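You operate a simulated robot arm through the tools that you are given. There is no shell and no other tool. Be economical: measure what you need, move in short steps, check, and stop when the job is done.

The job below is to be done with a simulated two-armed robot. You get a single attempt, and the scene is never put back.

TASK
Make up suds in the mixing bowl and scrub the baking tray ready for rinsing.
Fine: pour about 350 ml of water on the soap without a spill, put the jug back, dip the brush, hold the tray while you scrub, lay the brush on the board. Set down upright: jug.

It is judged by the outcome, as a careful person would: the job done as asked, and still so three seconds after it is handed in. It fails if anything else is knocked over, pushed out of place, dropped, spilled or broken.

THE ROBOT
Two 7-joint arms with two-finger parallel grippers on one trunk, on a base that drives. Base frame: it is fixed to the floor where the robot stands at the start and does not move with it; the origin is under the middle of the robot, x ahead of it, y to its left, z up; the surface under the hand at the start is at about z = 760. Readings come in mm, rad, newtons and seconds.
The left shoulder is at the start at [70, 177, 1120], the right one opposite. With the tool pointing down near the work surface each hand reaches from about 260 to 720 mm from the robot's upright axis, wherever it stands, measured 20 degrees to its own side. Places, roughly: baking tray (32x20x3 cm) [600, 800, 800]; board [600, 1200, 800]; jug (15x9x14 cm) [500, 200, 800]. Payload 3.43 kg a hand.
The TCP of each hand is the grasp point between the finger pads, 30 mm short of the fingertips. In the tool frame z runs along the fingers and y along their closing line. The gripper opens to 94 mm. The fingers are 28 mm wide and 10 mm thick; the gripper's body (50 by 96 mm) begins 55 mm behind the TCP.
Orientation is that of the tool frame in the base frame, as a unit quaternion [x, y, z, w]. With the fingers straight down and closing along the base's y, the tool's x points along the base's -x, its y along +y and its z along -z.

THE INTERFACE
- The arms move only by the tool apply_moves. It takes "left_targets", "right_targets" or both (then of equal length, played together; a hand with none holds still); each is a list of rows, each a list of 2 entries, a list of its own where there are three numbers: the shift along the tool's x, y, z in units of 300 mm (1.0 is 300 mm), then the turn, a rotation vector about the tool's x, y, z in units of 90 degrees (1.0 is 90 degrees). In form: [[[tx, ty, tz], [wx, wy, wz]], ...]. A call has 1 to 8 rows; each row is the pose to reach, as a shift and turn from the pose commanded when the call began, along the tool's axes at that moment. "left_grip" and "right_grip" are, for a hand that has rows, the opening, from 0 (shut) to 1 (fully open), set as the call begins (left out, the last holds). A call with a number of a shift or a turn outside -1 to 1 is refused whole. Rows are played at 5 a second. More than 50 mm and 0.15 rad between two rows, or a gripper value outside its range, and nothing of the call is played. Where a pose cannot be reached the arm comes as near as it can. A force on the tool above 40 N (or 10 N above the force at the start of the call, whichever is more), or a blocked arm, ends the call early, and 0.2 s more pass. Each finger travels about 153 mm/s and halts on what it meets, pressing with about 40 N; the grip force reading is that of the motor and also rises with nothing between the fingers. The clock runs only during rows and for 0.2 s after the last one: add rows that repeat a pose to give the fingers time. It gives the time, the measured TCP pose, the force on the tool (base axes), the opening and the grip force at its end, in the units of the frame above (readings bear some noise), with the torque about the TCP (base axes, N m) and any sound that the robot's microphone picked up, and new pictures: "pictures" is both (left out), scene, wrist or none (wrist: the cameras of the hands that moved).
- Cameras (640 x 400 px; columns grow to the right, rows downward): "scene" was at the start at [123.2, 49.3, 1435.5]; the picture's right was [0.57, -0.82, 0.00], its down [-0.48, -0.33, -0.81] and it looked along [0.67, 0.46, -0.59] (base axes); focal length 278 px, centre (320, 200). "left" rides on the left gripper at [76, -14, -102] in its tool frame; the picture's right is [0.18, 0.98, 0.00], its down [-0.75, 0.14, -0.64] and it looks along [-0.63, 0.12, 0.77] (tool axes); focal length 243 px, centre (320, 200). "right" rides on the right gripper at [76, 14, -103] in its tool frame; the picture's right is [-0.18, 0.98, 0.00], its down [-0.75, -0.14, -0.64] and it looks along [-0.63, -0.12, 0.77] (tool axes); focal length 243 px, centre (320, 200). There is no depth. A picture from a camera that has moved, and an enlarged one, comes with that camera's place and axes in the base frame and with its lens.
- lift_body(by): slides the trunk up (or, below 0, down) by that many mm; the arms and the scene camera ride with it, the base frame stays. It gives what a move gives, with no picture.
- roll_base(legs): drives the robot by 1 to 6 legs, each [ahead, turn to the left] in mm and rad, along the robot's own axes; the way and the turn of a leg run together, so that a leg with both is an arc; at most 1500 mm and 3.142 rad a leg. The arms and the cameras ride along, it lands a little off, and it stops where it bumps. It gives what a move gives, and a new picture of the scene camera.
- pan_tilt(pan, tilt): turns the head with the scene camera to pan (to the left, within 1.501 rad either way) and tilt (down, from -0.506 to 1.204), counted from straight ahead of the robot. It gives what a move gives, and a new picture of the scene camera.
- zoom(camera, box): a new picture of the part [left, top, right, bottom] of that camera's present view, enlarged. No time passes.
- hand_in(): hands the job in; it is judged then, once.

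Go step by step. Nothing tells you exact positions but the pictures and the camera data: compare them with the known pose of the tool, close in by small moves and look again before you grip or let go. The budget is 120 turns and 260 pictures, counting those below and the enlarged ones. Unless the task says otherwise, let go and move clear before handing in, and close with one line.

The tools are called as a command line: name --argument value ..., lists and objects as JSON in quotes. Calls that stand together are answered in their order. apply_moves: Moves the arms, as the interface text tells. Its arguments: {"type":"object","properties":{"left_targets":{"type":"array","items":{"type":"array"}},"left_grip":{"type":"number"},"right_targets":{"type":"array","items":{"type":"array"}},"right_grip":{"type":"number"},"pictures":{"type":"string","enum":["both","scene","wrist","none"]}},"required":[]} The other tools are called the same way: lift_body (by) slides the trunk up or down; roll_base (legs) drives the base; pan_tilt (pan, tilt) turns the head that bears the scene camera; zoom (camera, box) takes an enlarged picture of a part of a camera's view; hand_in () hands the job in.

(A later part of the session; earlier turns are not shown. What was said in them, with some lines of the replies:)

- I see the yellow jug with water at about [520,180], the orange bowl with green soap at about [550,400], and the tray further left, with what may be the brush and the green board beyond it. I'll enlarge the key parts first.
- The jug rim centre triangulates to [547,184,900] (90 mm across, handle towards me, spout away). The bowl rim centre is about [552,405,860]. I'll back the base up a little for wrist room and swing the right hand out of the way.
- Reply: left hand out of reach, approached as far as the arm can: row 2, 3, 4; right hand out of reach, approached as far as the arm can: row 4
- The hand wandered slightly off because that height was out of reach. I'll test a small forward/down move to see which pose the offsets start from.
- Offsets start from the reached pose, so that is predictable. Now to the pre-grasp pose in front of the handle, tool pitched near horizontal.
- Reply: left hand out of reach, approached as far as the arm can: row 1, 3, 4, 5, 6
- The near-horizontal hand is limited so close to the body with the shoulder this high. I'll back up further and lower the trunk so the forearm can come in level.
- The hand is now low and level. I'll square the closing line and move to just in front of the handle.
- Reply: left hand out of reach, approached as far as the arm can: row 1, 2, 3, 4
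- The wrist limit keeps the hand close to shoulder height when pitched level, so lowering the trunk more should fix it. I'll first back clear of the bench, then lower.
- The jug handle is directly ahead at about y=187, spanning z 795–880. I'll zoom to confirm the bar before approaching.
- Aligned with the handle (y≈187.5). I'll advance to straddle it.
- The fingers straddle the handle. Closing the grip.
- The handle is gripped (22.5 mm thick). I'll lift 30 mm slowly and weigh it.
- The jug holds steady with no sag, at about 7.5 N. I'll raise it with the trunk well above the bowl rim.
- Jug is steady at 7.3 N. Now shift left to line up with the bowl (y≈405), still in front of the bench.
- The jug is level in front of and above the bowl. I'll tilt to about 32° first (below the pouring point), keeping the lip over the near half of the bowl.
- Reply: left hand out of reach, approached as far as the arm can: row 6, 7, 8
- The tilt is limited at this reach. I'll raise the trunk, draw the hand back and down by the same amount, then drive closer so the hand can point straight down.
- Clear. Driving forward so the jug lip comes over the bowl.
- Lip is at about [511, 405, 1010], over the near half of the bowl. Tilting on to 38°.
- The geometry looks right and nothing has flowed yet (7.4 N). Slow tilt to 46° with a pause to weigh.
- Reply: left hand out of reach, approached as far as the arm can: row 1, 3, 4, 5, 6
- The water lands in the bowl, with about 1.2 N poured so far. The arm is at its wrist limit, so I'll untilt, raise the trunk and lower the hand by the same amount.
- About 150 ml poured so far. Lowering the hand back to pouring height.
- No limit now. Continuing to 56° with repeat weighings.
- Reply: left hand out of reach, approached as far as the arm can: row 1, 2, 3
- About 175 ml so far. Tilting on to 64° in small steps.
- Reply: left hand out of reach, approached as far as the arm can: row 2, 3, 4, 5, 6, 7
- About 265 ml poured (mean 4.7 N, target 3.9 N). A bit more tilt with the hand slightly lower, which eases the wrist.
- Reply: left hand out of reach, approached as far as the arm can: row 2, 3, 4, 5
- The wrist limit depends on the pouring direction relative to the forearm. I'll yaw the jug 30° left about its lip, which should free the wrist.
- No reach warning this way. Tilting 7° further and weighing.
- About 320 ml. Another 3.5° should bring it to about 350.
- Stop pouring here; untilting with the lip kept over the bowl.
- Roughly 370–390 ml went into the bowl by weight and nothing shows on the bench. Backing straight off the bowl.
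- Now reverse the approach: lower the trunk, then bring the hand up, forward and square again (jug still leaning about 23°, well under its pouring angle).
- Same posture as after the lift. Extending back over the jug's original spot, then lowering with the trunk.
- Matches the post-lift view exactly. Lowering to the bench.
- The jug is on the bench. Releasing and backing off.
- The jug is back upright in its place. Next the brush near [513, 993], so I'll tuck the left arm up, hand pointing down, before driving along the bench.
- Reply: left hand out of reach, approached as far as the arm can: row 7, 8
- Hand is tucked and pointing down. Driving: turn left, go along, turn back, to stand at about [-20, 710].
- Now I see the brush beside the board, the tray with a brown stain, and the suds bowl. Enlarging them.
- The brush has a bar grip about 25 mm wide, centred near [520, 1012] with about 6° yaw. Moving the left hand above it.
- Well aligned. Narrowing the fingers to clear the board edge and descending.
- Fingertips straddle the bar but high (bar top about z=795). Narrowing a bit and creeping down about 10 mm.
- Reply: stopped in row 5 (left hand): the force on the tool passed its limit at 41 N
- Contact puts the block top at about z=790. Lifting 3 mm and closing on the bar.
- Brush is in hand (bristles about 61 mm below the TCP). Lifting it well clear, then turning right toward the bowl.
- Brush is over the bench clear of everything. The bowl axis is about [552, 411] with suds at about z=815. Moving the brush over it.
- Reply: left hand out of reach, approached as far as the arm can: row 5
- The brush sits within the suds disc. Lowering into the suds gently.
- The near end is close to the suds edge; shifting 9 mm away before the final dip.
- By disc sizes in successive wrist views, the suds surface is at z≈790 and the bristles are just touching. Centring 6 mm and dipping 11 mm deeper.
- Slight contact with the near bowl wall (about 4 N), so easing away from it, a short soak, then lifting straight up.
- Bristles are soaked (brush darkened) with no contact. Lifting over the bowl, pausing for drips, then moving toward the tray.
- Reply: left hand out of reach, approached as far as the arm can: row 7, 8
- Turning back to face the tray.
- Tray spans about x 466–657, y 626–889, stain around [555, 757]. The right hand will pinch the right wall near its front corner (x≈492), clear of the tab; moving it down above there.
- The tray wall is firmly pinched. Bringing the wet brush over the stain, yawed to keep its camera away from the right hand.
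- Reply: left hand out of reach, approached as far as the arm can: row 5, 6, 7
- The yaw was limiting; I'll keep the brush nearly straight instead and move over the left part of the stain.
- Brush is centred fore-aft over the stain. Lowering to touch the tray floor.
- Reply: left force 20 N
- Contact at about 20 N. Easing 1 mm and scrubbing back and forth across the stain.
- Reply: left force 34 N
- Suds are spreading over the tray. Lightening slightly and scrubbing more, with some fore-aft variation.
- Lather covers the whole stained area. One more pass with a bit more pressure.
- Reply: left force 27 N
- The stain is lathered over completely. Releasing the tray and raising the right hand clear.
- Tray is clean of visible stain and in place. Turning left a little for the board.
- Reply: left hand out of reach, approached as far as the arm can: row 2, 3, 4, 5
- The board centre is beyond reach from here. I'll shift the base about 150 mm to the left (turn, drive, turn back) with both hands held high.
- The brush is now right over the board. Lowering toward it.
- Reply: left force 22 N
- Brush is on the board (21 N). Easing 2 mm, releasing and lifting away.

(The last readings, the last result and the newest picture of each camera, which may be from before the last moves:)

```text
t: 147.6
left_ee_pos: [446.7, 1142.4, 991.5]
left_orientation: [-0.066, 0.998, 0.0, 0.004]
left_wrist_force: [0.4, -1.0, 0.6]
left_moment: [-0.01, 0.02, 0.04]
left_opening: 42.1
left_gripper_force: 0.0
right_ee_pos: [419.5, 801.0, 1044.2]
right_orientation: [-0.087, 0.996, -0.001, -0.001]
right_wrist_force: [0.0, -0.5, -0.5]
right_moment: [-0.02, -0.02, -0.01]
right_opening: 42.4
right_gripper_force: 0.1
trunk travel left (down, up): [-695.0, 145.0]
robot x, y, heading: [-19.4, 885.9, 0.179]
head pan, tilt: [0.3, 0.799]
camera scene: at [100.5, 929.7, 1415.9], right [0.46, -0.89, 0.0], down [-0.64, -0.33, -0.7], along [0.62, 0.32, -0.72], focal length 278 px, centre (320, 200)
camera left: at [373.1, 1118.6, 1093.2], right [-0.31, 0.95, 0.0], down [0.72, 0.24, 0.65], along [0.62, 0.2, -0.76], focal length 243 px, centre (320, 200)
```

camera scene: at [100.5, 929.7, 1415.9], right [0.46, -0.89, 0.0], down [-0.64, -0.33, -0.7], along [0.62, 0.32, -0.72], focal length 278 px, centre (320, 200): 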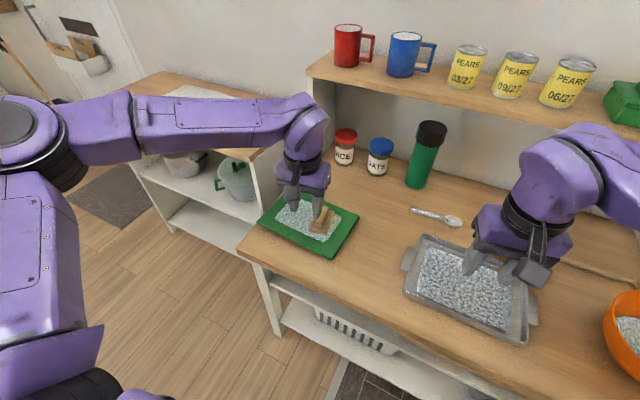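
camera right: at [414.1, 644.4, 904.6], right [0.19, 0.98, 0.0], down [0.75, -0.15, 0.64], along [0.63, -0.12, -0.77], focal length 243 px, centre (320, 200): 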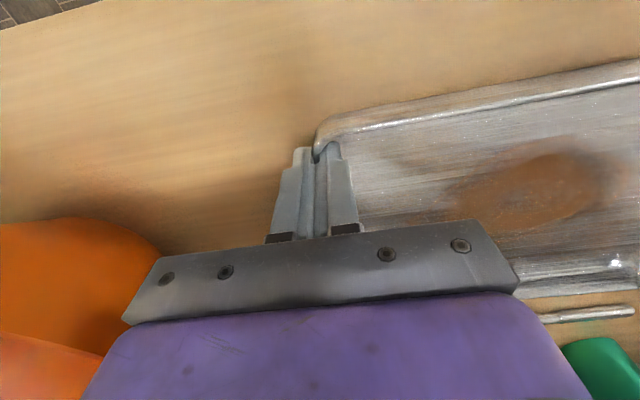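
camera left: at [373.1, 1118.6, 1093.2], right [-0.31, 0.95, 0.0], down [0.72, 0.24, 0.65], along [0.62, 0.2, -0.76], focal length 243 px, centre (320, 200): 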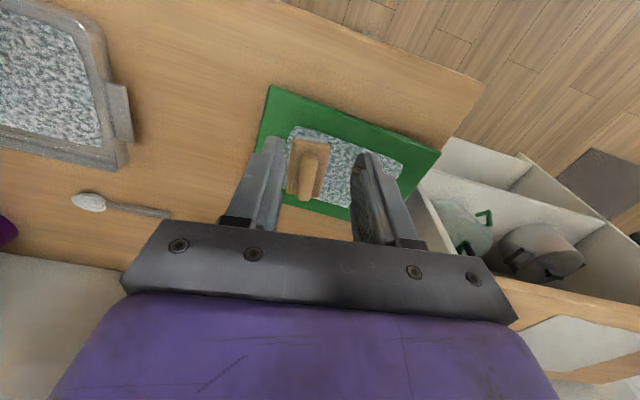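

The brush lies on the board. Checking the tray closely for any residual stain.

zoom --camera "scene" --box '[395, 225, 545, 350]'

zoom --camera "right" --box '[0, 0, 640, 400]'

zoom --camera "scene" --box '[230, 160, 380, 270]'

```text
3.20 times, centred on (470, 288) of scene
camera zoom: at [100.5, 929.7, 1415.9], right [0.46, -0.89, 0.0], down [-0.64, -0.33, -0.7], along [0.62, 0.32, -0.72], focal length 890 px, centre (-160, -80)
```

zoom: 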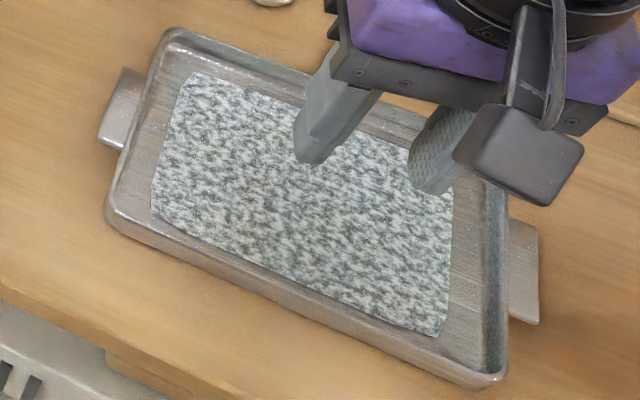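

```text
1.00 times, centred on (320, 200) of right (not enlarged: the box is as wide or as high as the picture)
camera zoom: at [341.8, 803.1, 1147.3], right [0.01, 1.0, 0.0], down [0.77, -0.01, 0.64], along [0.64, -0.01, -0.77], focal length 243 px, centre (320, 200)
```

zoom: 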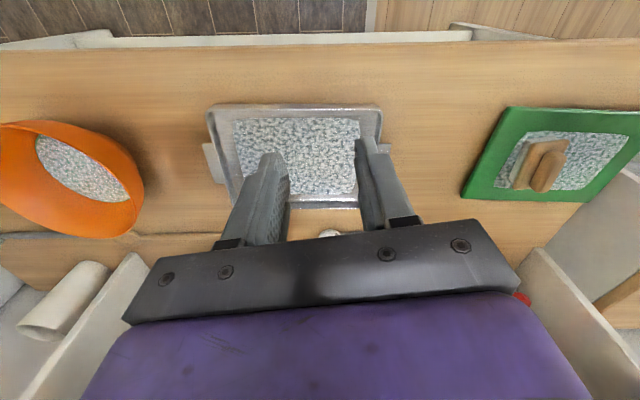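

```text
3.64 times, centred on (305, 215) of scene
camera zoom: at [100.5, 929.7, 1415.9], right [0.46, -0.89, 0.0], down [-0.64, -0.33, -0.7], along [0.62, 0.32, -0.72], focal length 1012 px, centre (374, 146)
```

zoom: 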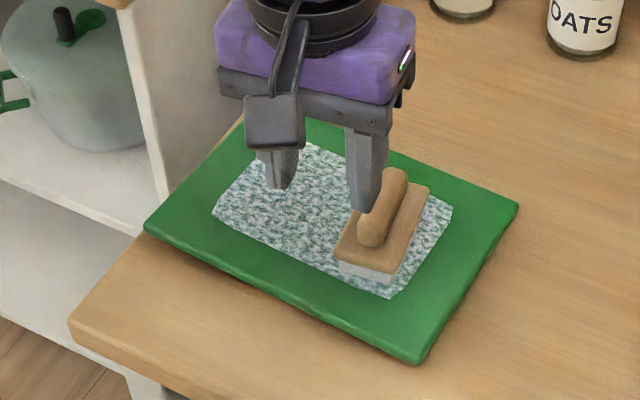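

The brush is resting on the board, the tray is fully sudsed with no stain showing, the jug stands upright in its place, and both hands are empty and clear. Handing in.

hand_in

```text
The job is handed in.
```

I handed the job in with the suds made, the tray scrubbed, the jug back upright in its place and the brush on the board. By wrist weight I poured about 370–390 ml rather than 350, and I saw no spill. I could see no stain on the tray, though the lather hides the surface underneath. The wet brush left a patch of suds on the board.
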